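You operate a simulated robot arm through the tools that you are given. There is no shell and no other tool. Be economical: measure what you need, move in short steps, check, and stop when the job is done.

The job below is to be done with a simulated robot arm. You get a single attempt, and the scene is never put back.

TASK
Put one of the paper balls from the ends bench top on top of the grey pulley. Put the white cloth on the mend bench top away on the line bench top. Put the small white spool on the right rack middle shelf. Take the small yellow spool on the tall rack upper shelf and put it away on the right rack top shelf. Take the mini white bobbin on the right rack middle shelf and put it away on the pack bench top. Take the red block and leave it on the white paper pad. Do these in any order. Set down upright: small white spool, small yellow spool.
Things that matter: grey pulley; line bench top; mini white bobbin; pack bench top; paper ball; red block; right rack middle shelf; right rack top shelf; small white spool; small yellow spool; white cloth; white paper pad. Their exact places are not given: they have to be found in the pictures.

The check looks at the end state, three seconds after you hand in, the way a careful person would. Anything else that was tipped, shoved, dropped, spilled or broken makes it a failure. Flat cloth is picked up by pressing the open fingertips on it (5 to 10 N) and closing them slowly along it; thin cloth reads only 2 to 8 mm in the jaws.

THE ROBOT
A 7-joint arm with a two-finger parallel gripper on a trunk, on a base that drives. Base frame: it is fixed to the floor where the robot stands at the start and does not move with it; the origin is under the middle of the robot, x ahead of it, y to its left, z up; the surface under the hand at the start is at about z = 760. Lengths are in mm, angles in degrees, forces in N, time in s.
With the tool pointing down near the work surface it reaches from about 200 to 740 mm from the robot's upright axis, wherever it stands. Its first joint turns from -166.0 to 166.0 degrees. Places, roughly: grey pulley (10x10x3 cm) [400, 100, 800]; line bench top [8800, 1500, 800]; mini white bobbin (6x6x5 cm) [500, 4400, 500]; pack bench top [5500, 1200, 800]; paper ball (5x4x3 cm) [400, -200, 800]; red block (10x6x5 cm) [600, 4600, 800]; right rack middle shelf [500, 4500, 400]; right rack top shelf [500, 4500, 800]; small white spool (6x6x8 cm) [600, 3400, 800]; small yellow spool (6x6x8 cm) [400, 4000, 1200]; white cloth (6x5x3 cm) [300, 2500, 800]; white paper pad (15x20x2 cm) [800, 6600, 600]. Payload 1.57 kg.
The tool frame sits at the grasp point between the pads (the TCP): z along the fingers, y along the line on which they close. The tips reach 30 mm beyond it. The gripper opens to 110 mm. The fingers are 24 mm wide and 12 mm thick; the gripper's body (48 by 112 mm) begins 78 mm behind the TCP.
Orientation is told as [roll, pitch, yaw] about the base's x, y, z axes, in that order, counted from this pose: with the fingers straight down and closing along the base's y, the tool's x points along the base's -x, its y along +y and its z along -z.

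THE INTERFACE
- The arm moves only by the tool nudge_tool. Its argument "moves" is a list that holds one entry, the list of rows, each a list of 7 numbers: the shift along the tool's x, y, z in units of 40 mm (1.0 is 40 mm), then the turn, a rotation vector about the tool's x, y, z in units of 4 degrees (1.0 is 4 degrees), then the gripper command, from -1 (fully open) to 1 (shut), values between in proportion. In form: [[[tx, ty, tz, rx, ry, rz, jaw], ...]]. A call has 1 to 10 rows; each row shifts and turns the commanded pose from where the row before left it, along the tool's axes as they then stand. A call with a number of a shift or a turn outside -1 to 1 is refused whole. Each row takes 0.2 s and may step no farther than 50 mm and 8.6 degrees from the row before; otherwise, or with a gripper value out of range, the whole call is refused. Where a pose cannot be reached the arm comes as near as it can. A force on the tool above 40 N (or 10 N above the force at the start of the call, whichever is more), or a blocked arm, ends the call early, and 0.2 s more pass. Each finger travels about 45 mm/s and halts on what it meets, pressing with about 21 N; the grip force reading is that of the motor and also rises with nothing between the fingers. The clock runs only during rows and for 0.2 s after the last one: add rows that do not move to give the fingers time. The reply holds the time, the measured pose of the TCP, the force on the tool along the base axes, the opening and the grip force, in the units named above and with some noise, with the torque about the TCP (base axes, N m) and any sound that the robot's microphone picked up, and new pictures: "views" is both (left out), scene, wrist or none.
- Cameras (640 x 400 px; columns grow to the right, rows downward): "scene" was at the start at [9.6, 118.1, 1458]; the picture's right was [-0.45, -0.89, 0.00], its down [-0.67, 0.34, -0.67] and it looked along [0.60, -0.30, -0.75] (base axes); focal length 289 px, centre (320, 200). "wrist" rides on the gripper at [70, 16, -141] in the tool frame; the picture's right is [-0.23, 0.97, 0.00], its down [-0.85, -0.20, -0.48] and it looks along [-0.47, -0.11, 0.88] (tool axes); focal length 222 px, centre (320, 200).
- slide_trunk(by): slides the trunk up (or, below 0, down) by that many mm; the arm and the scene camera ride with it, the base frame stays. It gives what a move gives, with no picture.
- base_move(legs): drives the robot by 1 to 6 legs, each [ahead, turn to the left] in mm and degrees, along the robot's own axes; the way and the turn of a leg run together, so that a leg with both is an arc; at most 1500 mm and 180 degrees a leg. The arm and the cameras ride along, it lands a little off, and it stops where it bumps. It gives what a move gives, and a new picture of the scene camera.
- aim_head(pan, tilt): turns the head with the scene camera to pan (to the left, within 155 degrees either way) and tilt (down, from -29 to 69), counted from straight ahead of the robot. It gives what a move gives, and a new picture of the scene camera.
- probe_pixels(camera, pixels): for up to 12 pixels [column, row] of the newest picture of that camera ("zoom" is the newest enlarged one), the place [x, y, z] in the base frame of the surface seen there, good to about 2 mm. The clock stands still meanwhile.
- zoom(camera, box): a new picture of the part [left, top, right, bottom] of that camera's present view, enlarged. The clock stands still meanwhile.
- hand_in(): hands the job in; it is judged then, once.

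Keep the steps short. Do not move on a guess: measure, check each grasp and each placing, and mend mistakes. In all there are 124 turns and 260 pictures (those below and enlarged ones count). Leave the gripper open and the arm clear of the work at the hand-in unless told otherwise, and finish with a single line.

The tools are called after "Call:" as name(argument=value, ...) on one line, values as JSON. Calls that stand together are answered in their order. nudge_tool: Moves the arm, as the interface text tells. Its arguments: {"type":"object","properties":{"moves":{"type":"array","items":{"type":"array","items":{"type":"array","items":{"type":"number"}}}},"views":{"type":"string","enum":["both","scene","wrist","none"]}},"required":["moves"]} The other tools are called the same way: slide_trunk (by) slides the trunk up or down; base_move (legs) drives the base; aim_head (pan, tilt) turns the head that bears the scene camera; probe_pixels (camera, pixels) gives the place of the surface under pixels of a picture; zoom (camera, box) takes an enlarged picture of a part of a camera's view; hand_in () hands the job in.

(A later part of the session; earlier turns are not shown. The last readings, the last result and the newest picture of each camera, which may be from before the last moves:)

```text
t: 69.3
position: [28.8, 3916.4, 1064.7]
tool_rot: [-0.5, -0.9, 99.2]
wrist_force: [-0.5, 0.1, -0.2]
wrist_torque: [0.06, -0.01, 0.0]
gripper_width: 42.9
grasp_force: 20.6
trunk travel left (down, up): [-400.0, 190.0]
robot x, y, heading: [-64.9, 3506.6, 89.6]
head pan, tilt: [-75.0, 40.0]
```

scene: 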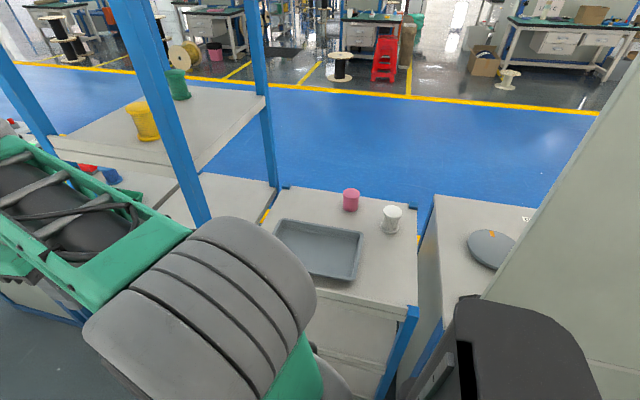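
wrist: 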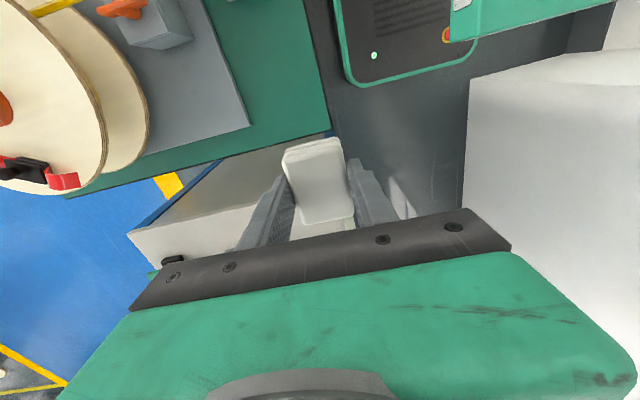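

I see the small white spool (391,219), small yellow spool (143,120). I measure for later.

Call:
probe_pixels(camera="scene", pixels=[[391, 210], [391, 230], [351, 195], [143, 105], [145, 140], [178, 75], [330, 240], [415, 305], [432, 200], [110, 180], [250, 110], [410, 250]])

Call:
zoom(camera="scene", box=[0, 50, 450, 330])

```text
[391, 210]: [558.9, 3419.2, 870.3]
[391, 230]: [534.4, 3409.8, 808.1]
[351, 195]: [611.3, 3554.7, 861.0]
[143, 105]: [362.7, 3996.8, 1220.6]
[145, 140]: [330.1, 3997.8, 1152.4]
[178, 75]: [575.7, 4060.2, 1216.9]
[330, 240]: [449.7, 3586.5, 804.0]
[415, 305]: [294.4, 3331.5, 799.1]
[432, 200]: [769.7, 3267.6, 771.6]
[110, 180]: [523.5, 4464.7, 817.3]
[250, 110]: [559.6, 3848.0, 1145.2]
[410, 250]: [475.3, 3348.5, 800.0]
```

```text
1.42 times, centred on (225, 190) of scene
```

zoom: 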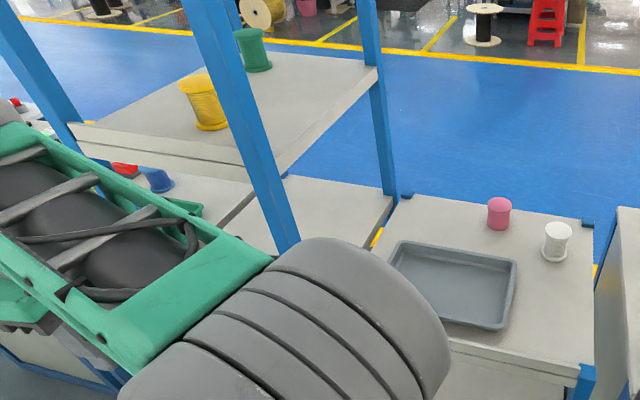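

Next drive to y≈4400 and look at the right rack.

Call:
base_move(legs=[[0, 1], [900, 0]])

Call:
aim_head(pan=-75, tilt=45)

Call:
aim_head(pan=-100, tilt=35)

```text
t: 74.4
position: [8.3, 4815.7, 1064.8]
tool_rot: [-0.6, -0.8, 100.4]
wrist_force: [0.3, -0.3, -0.5]
wrist_torque: [-0.01, 0.01, -0.02]
gripper_width: 42.9
grasp_force: 20.9
trunk travel left (down, up): [-400.0, 190.0]
robot x, y, heading: [-75.7, 4399.2, 90.7]
head pan, tilt: [-75.0, 40.0]
```

scene: 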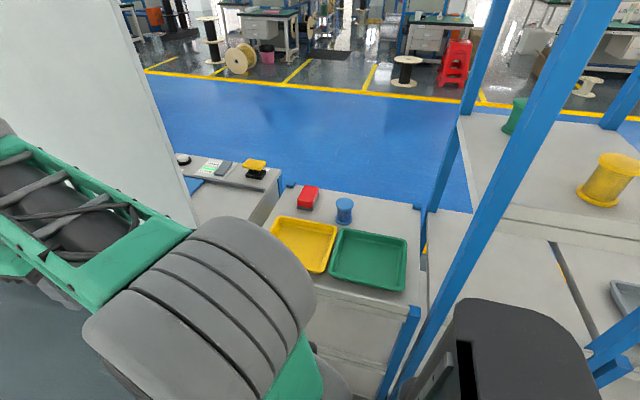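

```text
t: 75.0
position: [9.2, 4813.8, 1065.1]
tool_rot: [-0.6, -0.8, 100.5]
wrist_force: [1.1, -0.2, 0.2]
wrist_torque: [0.0, -0.02, 0.0]
gripper_width: 42.9
grasp_force: 20.9
trunk travel left (down, up): [-400.0, 190.0]
robot x, y, heading: [-79.5, 4401.9, 91.0]
head pan, tilt: [-75.0, 45.0]
```

scene: 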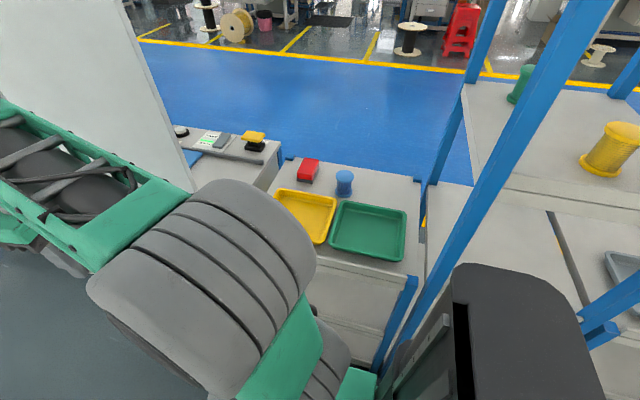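

```text
t: 75.9
position: [8.7, 4814.6, 1064.7]
tool_rot: [-0.6, -0.8, 100.4]
wrist_force: [-0.3, -0.2, -0.4]
wrist_torque: [0.02, 0.02, -0.01]
gripper_width: 42.9
grasp_force: 21.2
trunk travel left (down, up): [-400.0, 190.0]
robot x, y, heading: [-73.4, 4404.7, 91.0]
head pan, tilt: [-100.0, 35.0]
```

scene: 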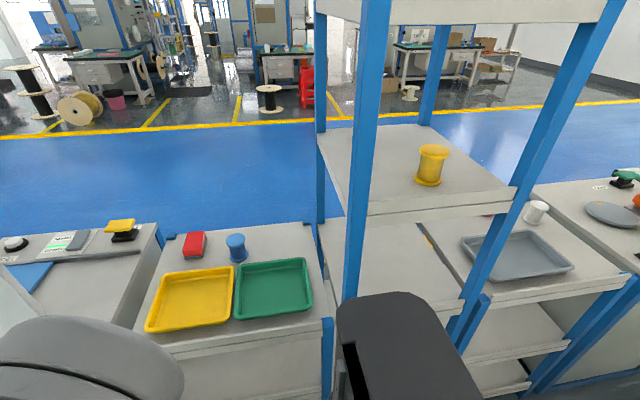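

I measure the right rack's features.

Call:
probe_pixels(camera="scene", pixels=[[194, 240], [194, 255], [238, 242], [300, 245], [310, 320], [190, 330], [265, 220], [290, 350], [320, 235], [385, 150], [435, 150], [340, 240]])

Call:
aim_head(pan=-100, tilt=60)

```text
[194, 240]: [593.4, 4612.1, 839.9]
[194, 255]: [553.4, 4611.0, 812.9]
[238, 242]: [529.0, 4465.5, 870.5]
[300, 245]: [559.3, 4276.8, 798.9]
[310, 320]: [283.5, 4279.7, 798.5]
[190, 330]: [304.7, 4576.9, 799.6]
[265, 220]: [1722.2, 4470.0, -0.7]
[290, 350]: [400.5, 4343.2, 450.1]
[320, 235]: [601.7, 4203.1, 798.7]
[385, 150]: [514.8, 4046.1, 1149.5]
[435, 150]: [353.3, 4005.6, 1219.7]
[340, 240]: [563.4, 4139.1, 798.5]
```

```text
t: 76.8
position: [9.4, 4814.8, 1065.2]
tool_rot: [-0.6, -0.8, 100.5]
wrist_force: [0.5, -0.2, -0.6]
wrist_torque: [-0.01, 0.01, 0.0]
gripper_width: 42.9
grasp_force: 20.5
trunk travel left (down, up): [-400.0, 190.0]
robot x, y, heading: [-71.5, 4403.8, 90.7]
head pan, tilt: [-100.0, 60.0]
```

scene: 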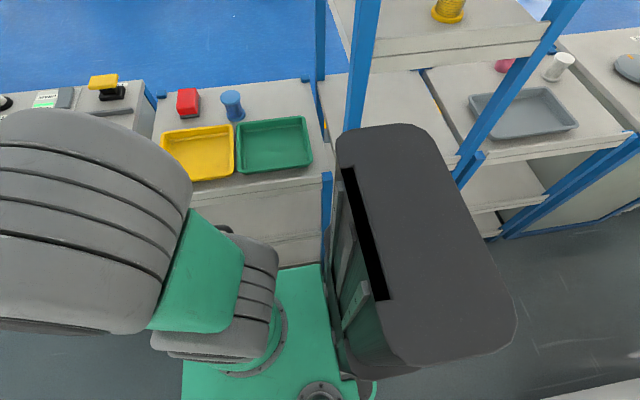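

Now on with the cloth: look ahead for the way round the end of the row.

Call:
aim_head(pan=-15, tilt=25)

Call:
probe_pixels(camera="scene", pixels=[[200, 200], [240, 150], [180, 120], [280, 120], [300, 150], [250, 100], [220, 110], [270, 180]])

```text
t: 78.4
position: [8.4, 4814.5, 1064.0]
tool_rot: [-0.6, -0.8, 100.4]
wrist_force: [-0.1, 0.5, 0.0]
wrist_torque: [0.03, -0.02, -0.01]
gripper_width: 42.8
grasp_force: 21.0
trunk travel left (down, up): [-400.0, 190.0]
robot x, y, heading: [-78.9, 4402.0, 90.9]
head pan, tilt: [-15.0, 25.0]
```

scene: 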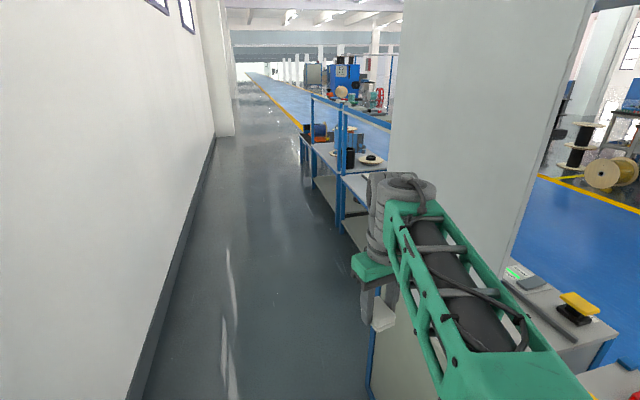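

```text
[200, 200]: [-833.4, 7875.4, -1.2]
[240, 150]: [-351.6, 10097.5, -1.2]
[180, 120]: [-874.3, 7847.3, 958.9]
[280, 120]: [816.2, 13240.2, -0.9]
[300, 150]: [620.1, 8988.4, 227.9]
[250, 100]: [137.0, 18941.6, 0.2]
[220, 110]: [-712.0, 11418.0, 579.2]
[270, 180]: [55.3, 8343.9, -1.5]
```

The row goes on to about y 9000. I drive 3 m on, a bit nearer the wall, and look.

Call:
base_move(legs=[[0, 2], [1500, 0], [1300, -2]])

Call:
aim_head(pan=-50, tilt=30)

Call:
aim_head(pan=-95, tilt=35)

```text
t: 92.3
position: [-136.1, 7606.6, 1064.5]
tool_rot: [-0.5, -0.8, 101.6]
wrist_force: [-0.4, 0.6, -0.6]
wrist_torque: [0.04, 0.03, 0.0]
gripper_width: 42.8
grasp_force: 21.0
trunk travel left (down, up): [-400.0, 190.0]
robot x, y, heading: [-213.5, 7190.2, 92.1]
head pan, tilt: [-15.0, 25.0]
```

scene: 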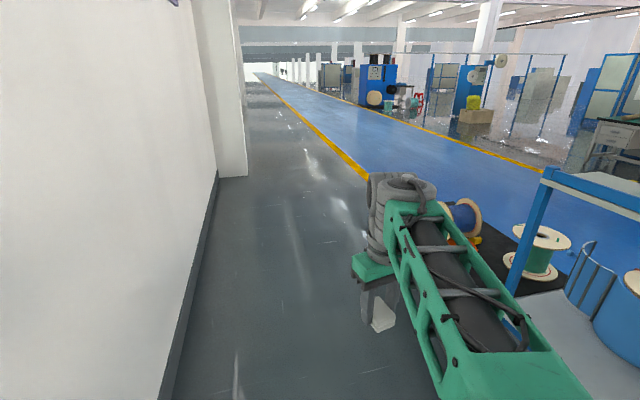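

```text
t: 93.3
position: [-136.8, 7606.2, 1065.0]
tool_rot: [-0.6, -0.9, 101.7]
wrist_force: [0.6, 0.5, 0.0]
wrist_torque: [-0.04, -0.01, -0.01]
gripper_width: 42.8
grasp_force: 21.2
trunk travel left (down, up): [-400.0, 190.0]
robot x, y, heading: [-214.9, 7186.6, 92.2]
head pan, tilt: [-50.0, 30.0]
```

scene: 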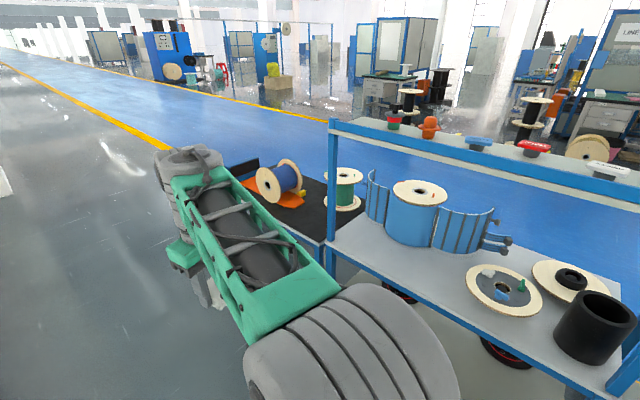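

```text
t: 94.4
position: [-135.1, 7607.1, 1063.8]
tool_rot: [-0.5, -0.8, 101.7]
wrist_force: [-0.1, -0.6, -0.8]
wrist_torque: [0.02, 0.02, 0.02]
gripper_width: 42.9
grasp_force: 21.3
trunk travel left (down, up): [-400.0, 190.0]
robot x, y, heading: [-211.6, 7191.3, 92.1]
head pan, tilt: [-95.0, 35.0]
```

scene: 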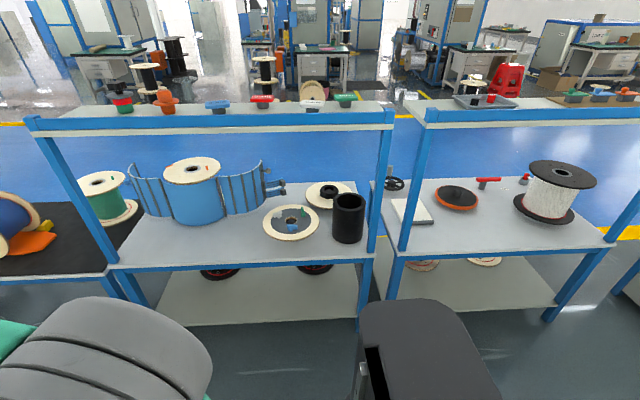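

The white paper pad is at (411,212). I measure it and the row's far end.

Call:
probe_pixels(camera="scene", pixels=[[411, 212], [397, 200], [420, 200], [430, 220], [405, 222], [440, 185], [400, 225], [560, 245], [415, 80], [640, 95], [10, 275], [430, 115]])

Call:
zoom(camera="scene", box=[360, 70, 640, 270])

Call:
aim_head(pan=-50, tilt=15)

Call:
probe_pixels(camera="scene", pixels=[[245, 245], [235, 255], [150, 200], [320, 200], [400, 120], [620, 120], [530, 100], [600, 170]])

```text
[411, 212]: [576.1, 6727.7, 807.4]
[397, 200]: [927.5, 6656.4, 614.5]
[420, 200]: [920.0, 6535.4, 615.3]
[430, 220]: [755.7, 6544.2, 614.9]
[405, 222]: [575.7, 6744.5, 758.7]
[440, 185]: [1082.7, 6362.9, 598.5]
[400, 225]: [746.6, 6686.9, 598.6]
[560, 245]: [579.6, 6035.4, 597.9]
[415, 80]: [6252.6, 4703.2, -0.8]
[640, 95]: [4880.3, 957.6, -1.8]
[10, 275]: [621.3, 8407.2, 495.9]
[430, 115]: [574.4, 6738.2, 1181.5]
```

```text
2.00 times, centred on (500, 170) of scene
```

zoom: 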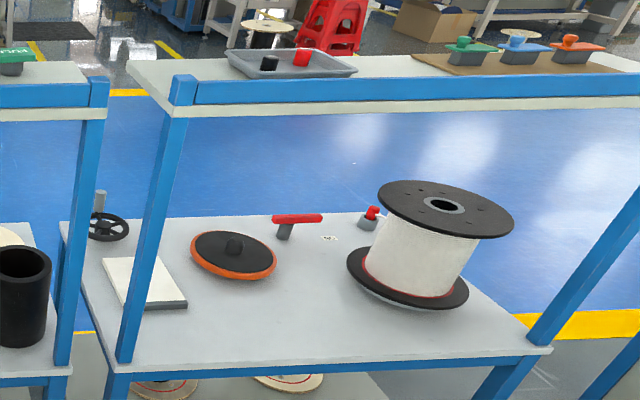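

```text
t: 95.6
position: [-137.0, 7605.2, 1064.1]
tool_rot: [-0.5, -0.8, 101.7]
wrist_force: [0.1, -0.1, -0.3]
wrist_torque: [0.0, 0.02, 0.04]
gripper_width: 42.9
grasp_force: 21.0
trunk travel left (down, up): [-400.0, 190.0]
robot x, y, heading: [-210.9, 7192.4, 91.8]
head pan, tilt: [-50.0, 15.0]
```

scene: 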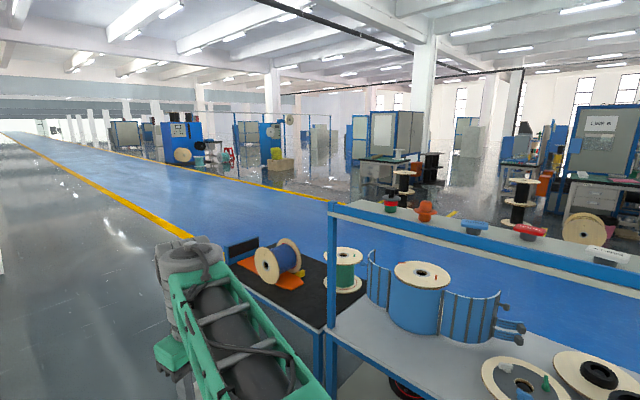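

```text
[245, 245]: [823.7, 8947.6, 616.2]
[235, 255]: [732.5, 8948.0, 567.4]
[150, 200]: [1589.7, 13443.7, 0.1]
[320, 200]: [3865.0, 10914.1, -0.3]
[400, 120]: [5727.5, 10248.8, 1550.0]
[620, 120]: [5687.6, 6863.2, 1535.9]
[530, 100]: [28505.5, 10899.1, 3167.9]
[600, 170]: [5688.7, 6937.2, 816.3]
```

The row ends at y≈8950; the pad (x 746–930, y 6535–6690, z 615) is best served from the hall side. I drive round the end into the hall.

Call:
base_move(legs=[[1500, 0], [850, 0], [0, -92], [1500, 0], [1000, 0], [0, -90]])

Call:
aim_head(pan=45, tilt=10)

Call:
aim_head(pan=0, tilt=10)

```text
t: 114.7
position: [887.6, 9443.8, 1061.0]
tool_rot: [-0.5, -0.6, 8.3]
wrist_force: [0.4, -0.3, 0.3]
wrist_torque: [0.01, 0.05, 0.0]
gripper_width: 42.7
grasp_force: 21.1
trunk travel left (down, up): [-400.0, 190.0]
robot x, y, heading: [478.2, 9548.3, -1.4]
head pan, tilt: [-50.0, 15.0]
stopped in leg 4: the robot was blocked; the commanded pose is now the measured one
```

scene: 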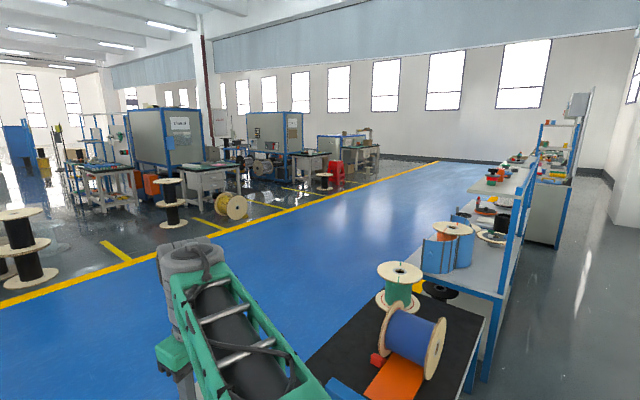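

```text
t: 116.5
position: [887.5, 9444.0, 1061.8]
tool_rot: [-0.6, -0.5, 8.4]
wrist_force: [-0.1, 0.2, -1.0]
wrist_torque: [0.01, -0.03, 0.02]
gripper_width: 43.0
grasp_force: 21.6
trunk travel left (down, up): [-400.0, 190.0]
robot x, y, heading: [480.3, 9545.1, -1.3]
head pan, tilt: [45.0, 10.0]
```

scene: 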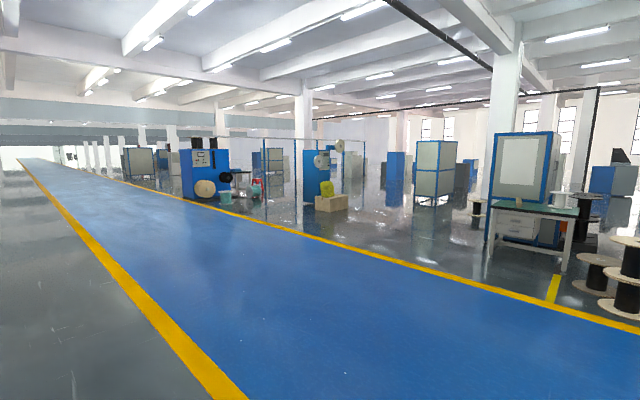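

```text
t: 117.6
position: [888.1, 9442.7, 1062.2]
tool_rot: [-0.5, -0.6, 8.4]
wrist_force: [0.4, -0.4, 0.2]
wrist_torque: [0.01, -0.02, 0.0]
gripper_width: 42.8
grasp_force: 21.7
trunk travel left (down, up): [-400.0, 190.0]
robot x, y, heading: [479.4, 9545.2, -1.5]
head pan, tilt: [0.0, 10.0]
```

scene: 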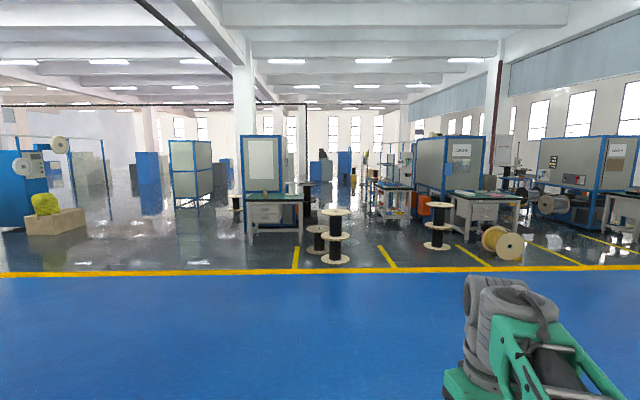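

Blocked at (480,9547). I look down in front to see by what.

Call:
aim_head(pan=-40, tilt=55)

Call:
aim_head(pan=25, tilt=60)

```text
t: 118.7
position: [887.9, 9443.3, 1061.8]
tool_rot: [-0.5, -0.5, 8.2]
wrist_force: [0.1, -0.1, 0.1]
wrist_torque: [0.0, 0.01, -0.02]
gripper_width: 42.7
grasp_force: 21.1
trunk travel left (down, up): [-400.0, 190.0]
robot x, y, heading: [477.5, 9545.8, -1.5]
head pan, tilt: [-40.0, 55.0]
```

scene: 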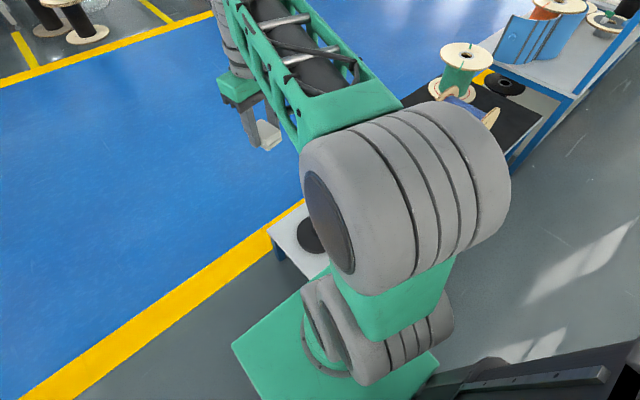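

```text
t: 120.0
position: [888.1, 9443.1, 1061.3]
tool_rot: [-0.5, -0.5, 8.4]
wrist_force: [0.1, 0.1, -0.8]
wrist_torque: [0.02, -0.03, 0.02]
gripper_width: 42.9
grasp_force: 21.4
trunk travel left (down, up): [-400.0, 190.0]
robot x, y, heading: [480.0, 9545.2, -1.1]
head pan, tilt: [25.0, 60.0]
```

scene: 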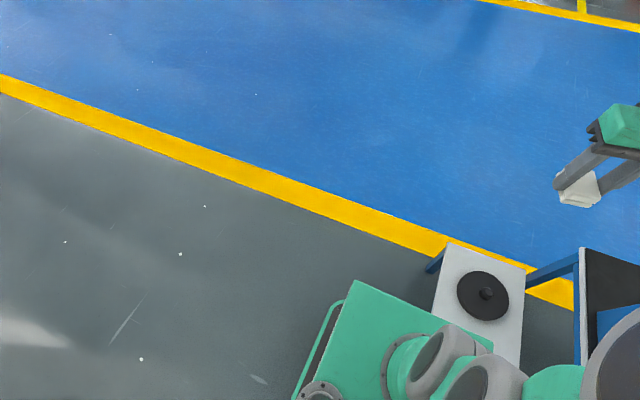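

There's a lower shelf at the end of the row, which the base touched. I measure its edges and go round it.

Call:
probe_pixels(camera="scene", pixels=[[452, 246], [524, 268], [436, 315], [510, 360], [488, 290], [432, 268]])

Call:
base_move(legs=[[-250, 0], [0, 45], [850, 0], [0, -45], [1500, 0]])

```text
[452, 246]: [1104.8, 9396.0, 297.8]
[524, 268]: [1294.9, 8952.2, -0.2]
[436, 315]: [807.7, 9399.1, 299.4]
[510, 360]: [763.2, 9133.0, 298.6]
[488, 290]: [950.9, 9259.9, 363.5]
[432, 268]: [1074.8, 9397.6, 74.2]
```

```text
t: 137.0
position: [2716.5, 10008.2, 1061.8]
tool_rot: [-0.5, -0.5, 9.6]
wrist_force: [-0.2, 0.1, 0.9]
wrist_torque: [0.01, 0.01, 0.01]
gripper_width: 42.9
grasp_force: 21.2
trunk travel left (down, up): [-400.0, 190.0]
robot x, y, heading: [2306.6, 10104.7, -0.2]
head pan, tilt: [25.0, 60.0]
```

scene: 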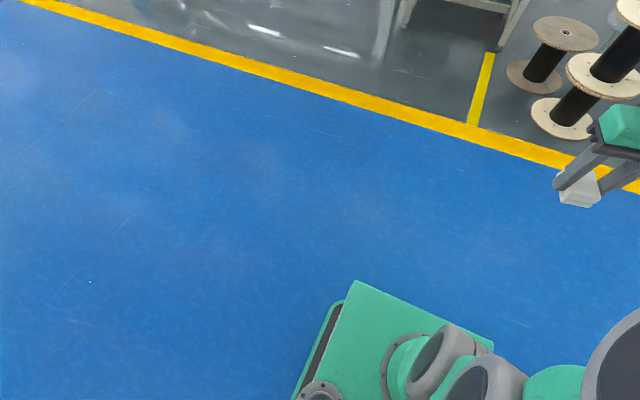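

In the hall at (2307,10105). Turn right and drive down the blue aisle 6 m.

Call:
base_move(legs=[[0, -90], [1500, 0], [1500, 0], [1500, 0], [1500, 0]])

Call:
aim_head(pan=40, tilt=10)

Call:
aim_head(pan=80, tilt=10)

```text
t: 169.3
position: [2354.8, 3677.0, 1062.4]
tool_rot: [-0.5, -0.5, -77.9]
wrist_force: [0.6, 0.2, 0.2]
wrist_torque: [0.02, -0.01, -0.02]
gripper_width: 42.7
grasp_force: 20.7
trunk travel left (down, up): [-400.0, 190.0]
robot x, y, heading: [2433.4, 4092.7, -87.5]
head pan, tilt: [25.0, 60.0]
```

scene: 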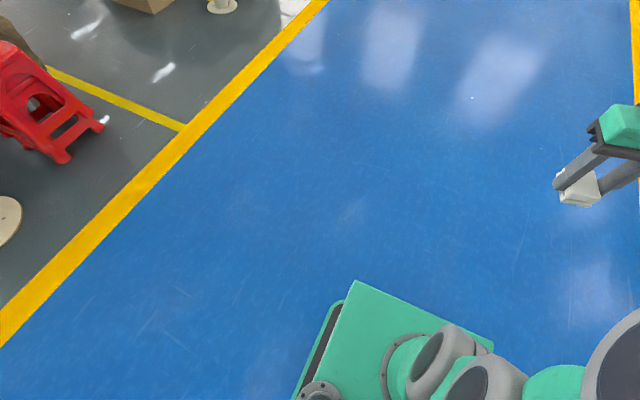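

```text
t: 170.5
position: [2354.3, 3676.3, 1061.2]
tool_rot: [-0.5, -0.5, -77.9]
wrist_force: [0.3, -0.2, 0.1]
wrist_torque: [-0.01, 0.0, -0.02]
gripper_width: 43.1
grasp_force: 21.0
trunk travel left (down, up): [-400.0, 190.0]
robot x, y, heading: [2432.9, 4092.0, -87.6]
head pan, tilt: [40.0, 10.0]
```

scene: 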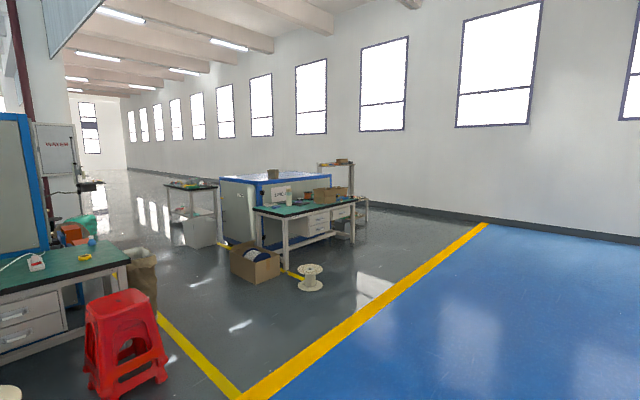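

```text
t: 171.6
position: [2355.0, 3677.5, 1061.6]
tool_rot: [-0.5, -0.6, -77.9]
wrist_force: [0.5, 0.0, -0.1]
wrist_torque: [0.0, 0.01, -0.02]
gripper_width: 43.1
grasp_force: 21.1
trunk travel left (down, up): [-400.0, 190.0]
robot x, y, heading: [2432.7, 4089.8, -87.4]
head pan, tilt: [80.0, 10.0]
```

scene: 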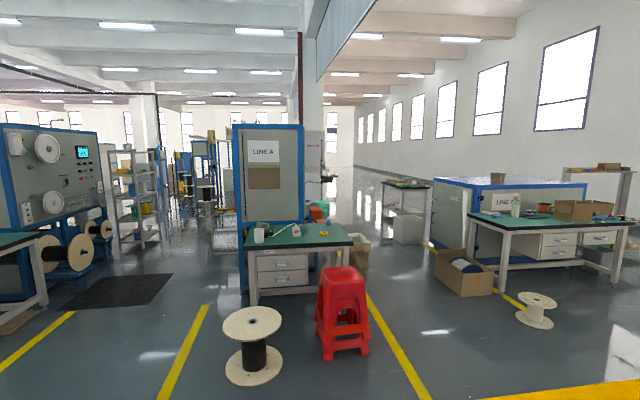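

Call:
probe_pixels(camera="scene", pixels=[[550, 222], [480, 216], [405, 184], [390, 182], [425, 188], [300, 235], [400, 235], [430, 300], [400, 260], [350, 240], [500, 205], [330, 180]])

Call:
zoom(camera="scene", box=[340, 140, 640, 330])

```text
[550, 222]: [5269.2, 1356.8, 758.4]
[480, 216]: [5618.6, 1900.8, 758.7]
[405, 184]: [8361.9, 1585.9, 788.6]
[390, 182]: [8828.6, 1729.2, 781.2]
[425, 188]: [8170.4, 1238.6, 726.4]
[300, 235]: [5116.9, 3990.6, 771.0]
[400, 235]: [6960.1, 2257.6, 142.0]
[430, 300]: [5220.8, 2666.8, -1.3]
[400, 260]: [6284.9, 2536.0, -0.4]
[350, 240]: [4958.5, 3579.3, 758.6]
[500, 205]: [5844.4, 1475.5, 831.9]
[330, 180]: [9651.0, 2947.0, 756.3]
```

```text
2.11 times, centred on (490, 235) of scene
```

zoom: 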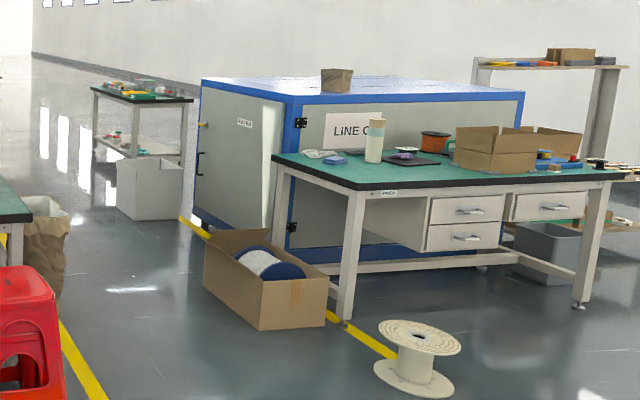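

I find pack bench (x≈5250–5800, y≈700–1900) and line bench (≈8360–8830, 1240–1730). I measure the lane toward the line bench.

Call:
probe_pixels(camera="scene", pixels=[[370, 330], [368, 262], [365, 240], [436, 270], [437, 285], [392, 242], [420, 240], [385, 222], [375, 215], [360, 205], [347, 190], [325, 358]])

Call:
zoom(camera="scene", box=[300, 140, 460, 240])

```text
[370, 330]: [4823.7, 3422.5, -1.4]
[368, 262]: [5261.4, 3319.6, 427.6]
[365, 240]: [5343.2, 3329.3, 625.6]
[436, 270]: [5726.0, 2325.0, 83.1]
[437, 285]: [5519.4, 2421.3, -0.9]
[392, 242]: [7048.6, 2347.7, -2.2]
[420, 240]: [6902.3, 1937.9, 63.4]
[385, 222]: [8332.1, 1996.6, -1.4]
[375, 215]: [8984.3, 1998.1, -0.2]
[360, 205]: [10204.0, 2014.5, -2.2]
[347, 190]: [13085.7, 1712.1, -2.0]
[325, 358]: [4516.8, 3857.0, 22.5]
```

```text
4.00 times, centred on (380, 190) of scene
```

zoom: 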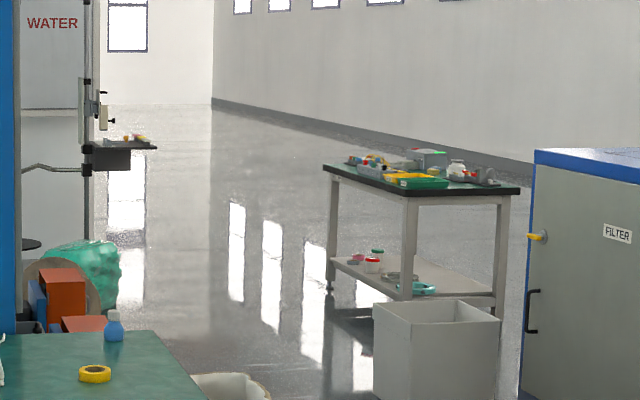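

A free lane runs at y≈2850. I drive to (4300,2850), then along +x.

Call:
base_move(legs=[[0, 54], [1500, 0], [740, 0], [0, 33.5], [1000, 0]])

Call:
aim_head(pan=0, tilt=25)

```text
t: 191.4
position: [5700.8, 2743.8, 1062.8]
tool_rot: [-0.6, -0.5, 10.2]
wrist_force: [0.1, -0.3, -0.2]
wrist_torque: [-0.04, 0.04, 0.02]
gripper_width: 42.9
grasp_force: 20.8
trunk travel left (down, up): [-400.0, 190.0]
robot x, y, heading: [5289.3, 2834.9, 0.5]
head pan, tilt: [80.0, 10.0]
```

scene: 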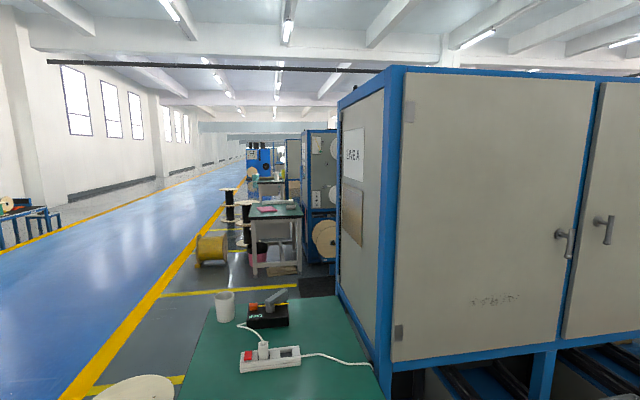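

```text
t: 192.9
position: [5701.4, 2742.7, 1061.7]
tool_rot: [-0.5, -0.6, 10.2]
wrist_force: [-0.1, 0.4, -0.4]
wrist_torque: [0.01, -0.01, 0.03]
gripper_width: 42.7
grasp_force: 21.0
trunk travel left (down, up): [-400.0, 190.0]
robot x, y, heading: [5291.5, 2832.3, 0.5]
head pan, tilt: [0.0, 25.0]
```

scene: 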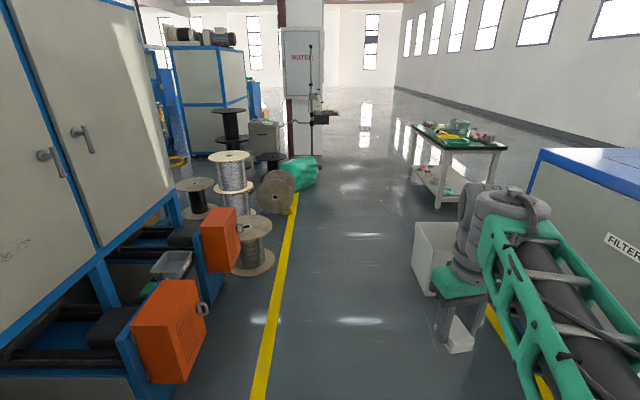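

Lane clear. Drive 2.6 m ahead and look at the line bench.

Call:
base_move(legs=[[1500, 0], [1200, -5]])

Call:
aim_head(pan=-50, tilt=30)

Call:
zoom(camera="scene", box=[200, 80, 520, 280])

```text
t: 206.0
position: [8383.1, 2631.1, 1062.7]
tool_rot: [-0.5, -0.5, 4.3]
wrist_force: [-0.4, -0.1, 0.1]
wrist_torque: [0.03, 0.0, -0.04]
gripper_width: 43.0
grasp_force: 20.9
trunk travel left (down, up): [-400.0, 190.0]
robot x, y, heading: [7979.0, 2762.8, -5.5]
head pan, tilt: [0.0, 25.0]
```

scene: 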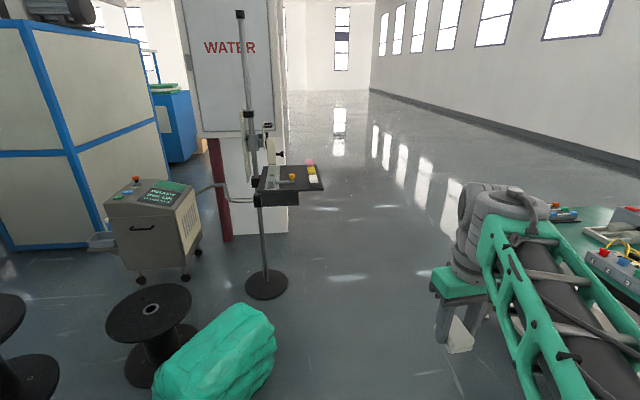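

```text
t: 207.2
position: [8383.2, 2631.4, 1063.4]
tool_rot: [-0.6, -0.5, 4.3]
wrist_force: [0.7, 0.3, -0.1]
wrist_torque: [-0.02, -0.01, 0.01]
gripper_width: 42.7
grasp_force: 21.6
trunk travel left (down, up): [-400.0, 190.0]
robot x, y, heading: [7981.6, 2759.5, -5.2]
head pan, tilt: [-50.0, 30.0]
```

scene: 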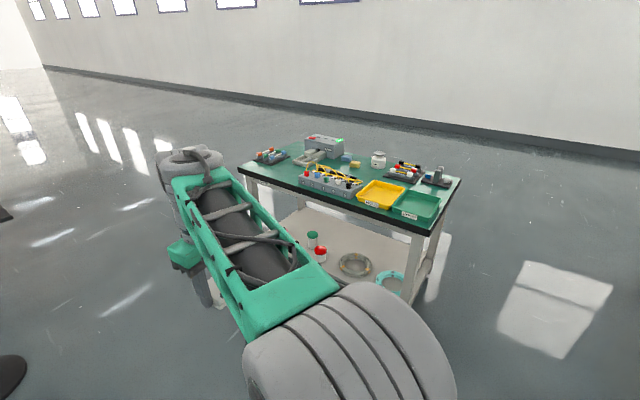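

```text
2.00 times, centred on (360, 180) of scene
```

zoom: 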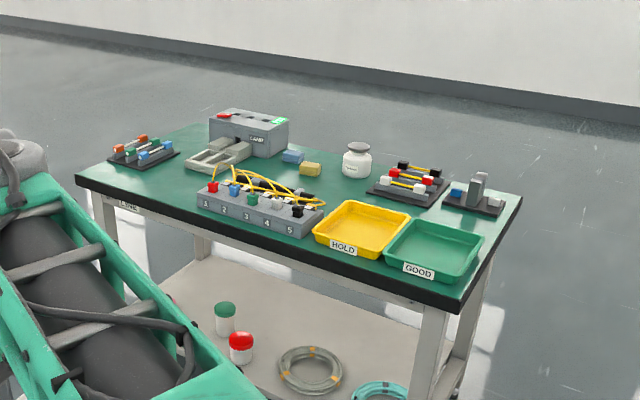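

A free green patch lies at the bench's front, zoom (145,180). I measure it and the surroundings.

Call:
probe_pixels(camera="zoom", pixels=[[145, 182], [80, 178], [190, 170], [170, 192], [200, 205], [200, 185], [120, 163], [180, 150], [460, 305], [520, 205], [155, 175], [440, 310]])

```text
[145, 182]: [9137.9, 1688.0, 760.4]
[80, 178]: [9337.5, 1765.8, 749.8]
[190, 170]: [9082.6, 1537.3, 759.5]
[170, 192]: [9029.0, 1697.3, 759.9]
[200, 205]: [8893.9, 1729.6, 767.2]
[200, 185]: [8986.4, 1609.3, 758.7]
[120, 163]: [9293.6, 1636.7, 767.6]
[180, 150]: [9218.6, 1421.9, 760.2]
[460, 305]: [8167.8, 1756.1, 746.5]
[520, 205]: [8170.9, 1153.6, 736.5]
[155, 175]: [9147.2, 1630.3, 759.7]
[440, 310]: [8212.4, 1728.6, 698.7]
```

Free patch around (9090,1660). I drive to about (9050,2200) and face the bench.

Call:
base_move(legs=[[0, -22.2], [1208, 0], [0, -62]])

Call:
aim_head(pan=15, tilt=48)

```text
t: 217.2
position: [8969.8, 1786.4, 1061.8]
tool_rot: [-0.5, -0.6, -79.7]
wrist_force: [1.0, 0.2, -0.2]
wrist_torque: [0.0, 0.04, -0.02]
gripper_width: 42.9
grasp_force: 21.1
trunk travel left (down, up): [-400.0, 190.0]
robot x, y, heading: [9055.8, 2196.2, -89.3]
head pan, tilt: [-50.0, 30.0]
```

scene: 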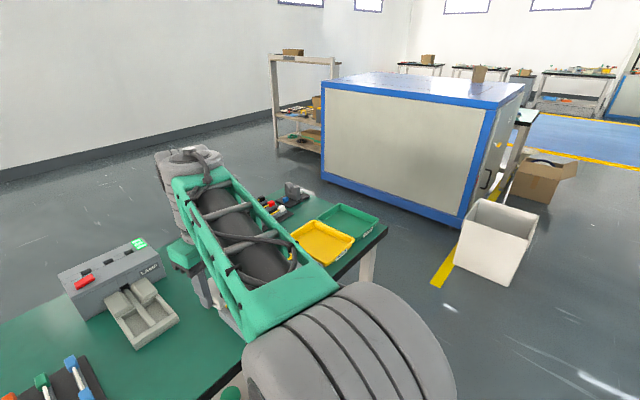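

```text
t: 218.6
position: [8970.5, 1786.3, 1062.0]
tool_rot: [-0.5, -0.5, -79.7]
wrist_force: [-0.6, 0.8, -0.2]
wrist_torque: [-0.01, -0.01, -0.01]
gripper_width: 42.9
grasp_force: 20.5
trunk travel left (down, up): [-400.0, 190.0]
robot x, y, heading: [9059.6, 2197.2, -89.5]
head pan, tilt: [15.0, 48.0]
```

scene: 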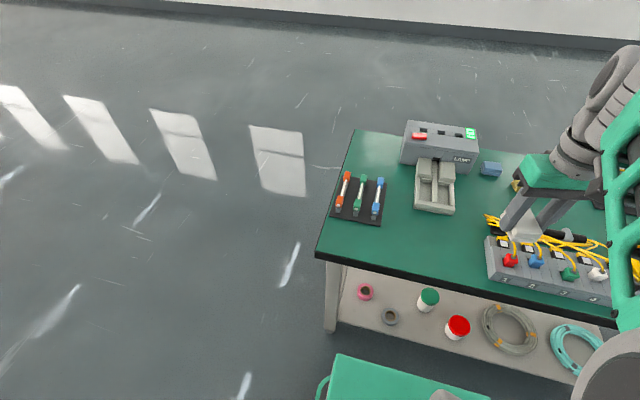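

Measure the free patch between the marker block and the numbered strip.

Call:
probe_pixels(camera="scene", pixels=[[430, 245], [380, 225], [486, 240], [490, 275], [455, 212], [415, 210], [400, 265], [460, 285], [440, 230]])

```text
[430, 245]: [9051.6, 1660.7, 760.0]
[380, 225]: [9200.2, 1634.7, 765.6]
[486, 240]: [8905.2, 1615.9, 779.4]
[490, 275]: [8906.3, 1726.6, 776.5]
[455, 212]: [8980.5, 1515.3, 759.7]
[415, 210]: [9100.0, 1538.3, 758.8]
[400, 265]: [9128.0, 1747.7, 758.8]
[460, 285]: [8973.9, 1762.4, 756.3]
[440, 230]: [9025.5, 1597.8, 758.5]
```

Target (9070,1665). Move over, descend to ~30 mm above, check.

Call:
nudge_tool(moves=[[[-0.85, 0.48, 0, 0, 0, 0, 0.9], [-0.85, 0.48, 0, 0, 0, 0, 0.9], [-0.85, 0.48, 0, 0, 0, 0, 0.9], [-0.85, 0.48, 0.4, 0, 0, 0, 0.9], [0, 0, 1, 0, 0, 0, 0.9], [0, 0, 1, 0, 0, 0, 0.9], [0, 0, 1, 0, 0, 0, 0.9], [0, 0, 1, 0, 0, 0, 0.9], [0, 0, 1, 0, 0, 0, 0.9], [0, 0, 0.4, 0, 0, 0, 0.9]]], views="both")

```text
t: 220.8
position: [9067.6, 1664.7, 831.4]
tool_rot: [-0.5, -0.6, -79.8]
wrist_force: [-0.3, 0.7, 0.7]
wrist_torque: [-0.02, -0.02, -0.01]
gripper_width: 43.1
grasp_force: 20.9
trunk travel left (down, up): [-400.0, 190.0]
robot x, y, heading: [9058.0, 2198.3, -89.3]
head pan, tilt: [15.0, 48.0]
```

scene: 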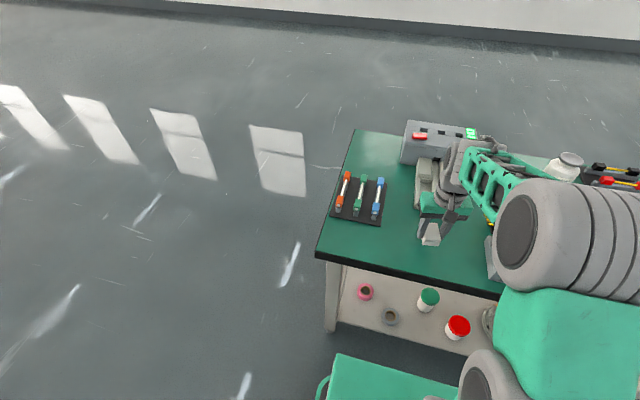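
wrist: 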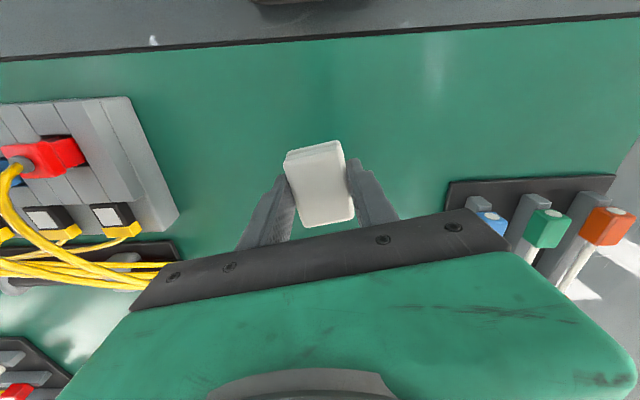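

Free on all sides. Lower the last ~33 mm slowly, open to about 70 mm, rise.

Call:
nudge_tool(moves=[[[0, 0, 0.4, 0, 0, 0, 0.9], [0, 0, 0.3, 0, 0, 0, 0.9], [0, 0, 0.15, 0, 0, 0, 0.9], [0, 0, 0, 0, 0, 0, 0.2], [0, 0, 0, 0, 0, 0, 0], [0, 0, 0, 0, 0, 0, -0.25], [0, 0, -0.3, 0, 0, 0, -0.25], [0, 0, -1, 0, 0, 0, -0.25], [0, 0, -1, 0, 0, 0, -0.25], [0, 0, -1, 0, 0, 0, -0.25]]], views="wrist")

```text
t: 223.0
position: [9068.9, 1665.2, 928.1]
tool_rot: [-0.5, -0.4, -79.7]
wrist_force: [0.1, 0.2, 0.1]
wrist_torque: [0.01, -0.03, -0.01]
gripper_width: 68.6
grasp_force: 0.0
trunk travel left (down, up): [-400.0, 190.0]
robot x, y, heading: [9062.7, 2199.3, -89.2]
head pan, tilt: [15.0, 48.0]
```

wrist: 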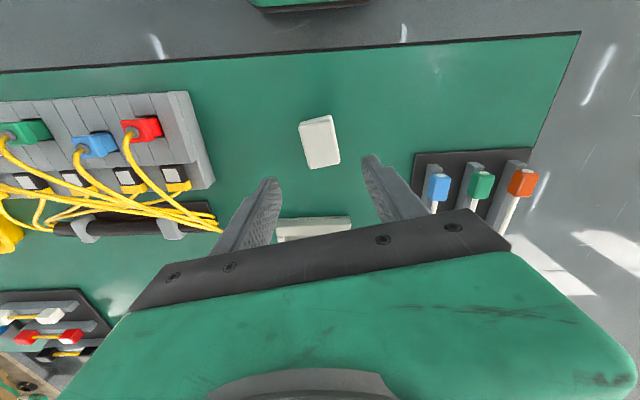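

Cloth lies flat and undisturbed at (9068,1665). I raise the tool and drive back to the hall by the same lane.

Call:
nudge_tool(moves=[[[0.5, 0, -1, 0, 0, 0, -0.25], [0.9, 0, -0.9, 0, 0, 0, -0.25], [0.9, 0, -0.9, 0, 0, 0, -0.25], [0.9, 0, -0.6, 0, 0, 0, -0.25]]], views="wrist")

Call:
base_move(legs=[[0, -118], [1208, 0], [0, 27.5], [1500, 0], [1200, 0], [1000, 0]])

```text
refused: row 2 steps farther than a row can; nothing moved
```

```text
t: 252.8
position: [3750.8, 2599.1, 928.0]
tool_rot: [-0.5, -0.5, -168.1]
wrist_force: [-0.1, -0.2, 1.2]
wrist_torque: [0.04, 0.01, 0.02]
gripper_width: 68.6
grasp_force: 0.0
trunk travel left (down, up): [-400.0, 190.0]
robot x, y, heading: [4283.4, 2622.3, -178.0]
head pan, tilt: [15.0, 48.0]
```

scene: 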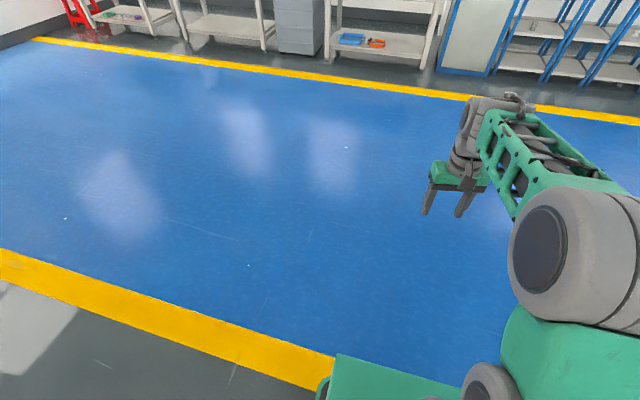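

That nudge was refused (row too long), so the tool rode at z 928 — tips at 898, above the things on the bench; no bump was reported. I'll check from now on. Now drive to face the racks from the hall side.

Call:
base_move(legs=[[0, -18.4], [1500, 0], [1200, 0], [0, 16.5]])

Call:
aim_head(pan=0, tilt=30)

```text
t: 267.9
position: [1151.4, 3367.8, 928.2]
tool_rot: [-0.5, -0.5, -170.3]
wrist_force: [-0.3, -1.1, -0.3]
wrist_torque: [0.0, -0.02, 0.0]
gripper_width: 68.7
grasp_force: 0.1
trunk travel left (down, up): [-400.0, 190.0]
robot x, y, heading: [1690.6, 3369.3, 180.0]
head pan, tilt: [15.0, 48.0]
```

scene: 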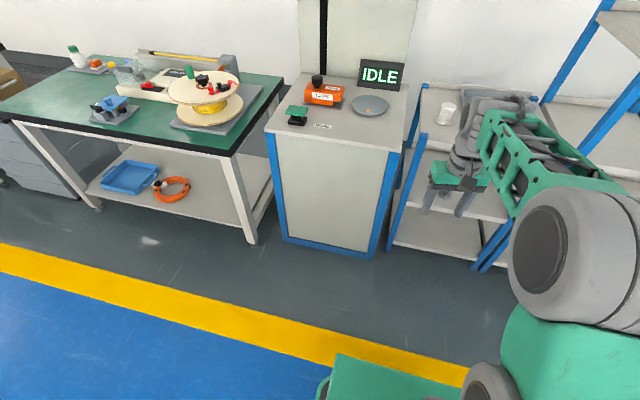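

```text
t: 268.7
position: [1151.9, 3368.5, 927.6]
tool_rot: [-0.5, -0.5, -170.4]
wrist_force: [-0.2, 0.3, 0.0]
wrist_torque: [-0.03, 0.0, -0.04]
gripper_width: 68.9
grasp_force: 0.0
trunk travel left (down, up): [-400.0, 190.0]
robot x, y, heading: [1688.1, 3371.5, 179.7]
head pan, tilt: [0.0, 30.0]
```

scene: 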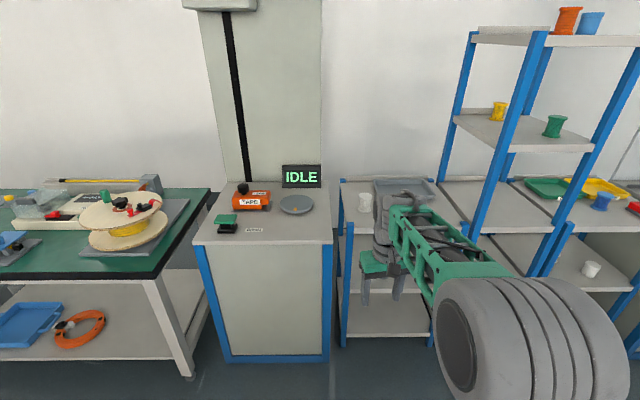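

All rack items are visible from here. Measure.

Call:
probe_pixels(camera="scene", pixels=[[365, 195], [365, 210], [345, 200], [591, 265], [591, 276], [580, 285], [602, 200], [498, 105], [554, 120], [520, 150], [470, 38], [635, 205]])

Call:
zoom(camera="scene", box=[320, 130, 640, 330])

```text
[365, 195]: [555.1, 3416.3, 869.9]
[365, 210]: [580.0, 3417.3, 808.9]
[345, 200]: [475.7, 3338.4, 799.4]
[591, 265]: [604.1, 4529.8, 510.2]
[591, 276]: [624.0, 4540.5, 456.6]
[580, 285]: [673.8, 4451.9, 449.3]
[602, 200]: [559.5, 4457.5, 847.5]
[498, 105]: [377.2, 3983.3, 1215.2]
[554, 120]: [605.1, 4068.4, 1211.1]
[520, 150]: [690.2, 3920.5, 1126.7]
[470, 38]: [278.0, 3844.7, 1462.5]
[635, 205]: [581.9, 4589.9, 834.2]
```

```text
2.00 times, centred on (480, 230) of scene
```

zoom: 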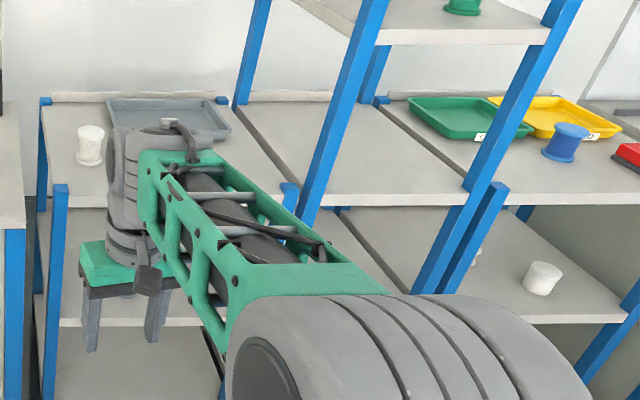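

Raise the tool, then drive 480 mm forward to stand in front of the white spool.

Call:
nudge_tool(moves=[[[0, 0, -1, 0, 0, 0, -1], [0, 0, -1, 0, 0, 0, -1], [0, 0, 0, 0, 0, 0, -1]]], views="none")

```text
t: 269.5
position: [1152.5, 3367.4, 1008.2]
tool_rot: [-0.5, -0.6, -170.5]
wrist_force: [0.0, -0.4, -0.2]
wrist_torque: [0.01, 0.02, 0.05]
gripper_width: 110.4
grasp_force: 0.2
trunk travel left (down, up): [-400.0, 190.0]
robot x, y, heading: [1685.2, 3373.7, 180.1]
head pan, tilt: [0.0, 30.0]
```

Call:
base_move(legs=[[490, 0]])

Call:
nudge_tool(moves=[[[0, 0, 0, 0, 0, 0, -1]]], views="wrist")

```text
t: 272.4
position: [675.1, 3364.1, 1008.4]
tool_rot: [-0.6, -0.6, -170.2]
wrist_force: [1.2, -0.3, 0.5]
wrist_torque: [0.01, -0.02, 0.01]
gripper_width: 110.1
grasp_force: 0.0
trunk travel left (down, up): [-400.0, 190.0]
robot x, y, heading: [1208.9, 3369.1, -179.8]
head pan, tilt: [0.0, 30.0]
```

scene: 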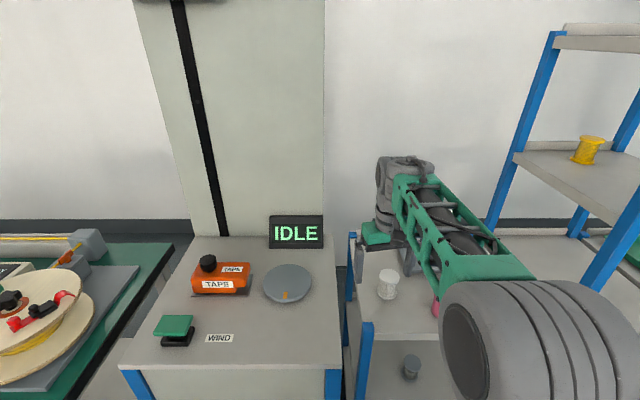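

```text
t: 272.8
position: [674.0, 3362.7, 1008.3]
tool_rot: [-0.4, -0.6, -170.1]
wrist_force: [0.5, 0.0, -0.5]
wrist_torque: [0.0, -0.03, 0.01]
gripper_width: 110.0
grasp_force: 0.0
trunk travel left (down, up): [-400.0, 190.0]
robot x, y, heading: [1210.0, 3369.9, -179.7]
head pan, tilt: [0.0, 30.0]
```

wrist: 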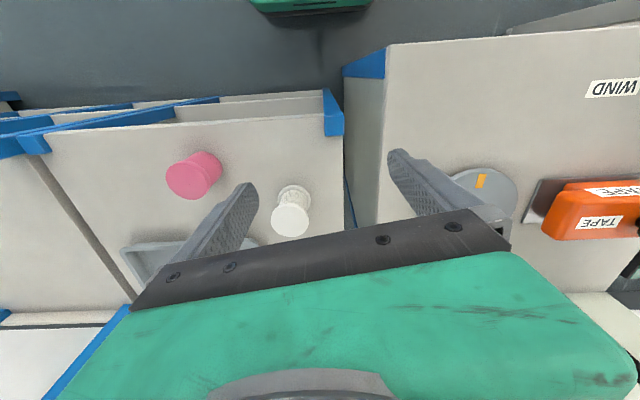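

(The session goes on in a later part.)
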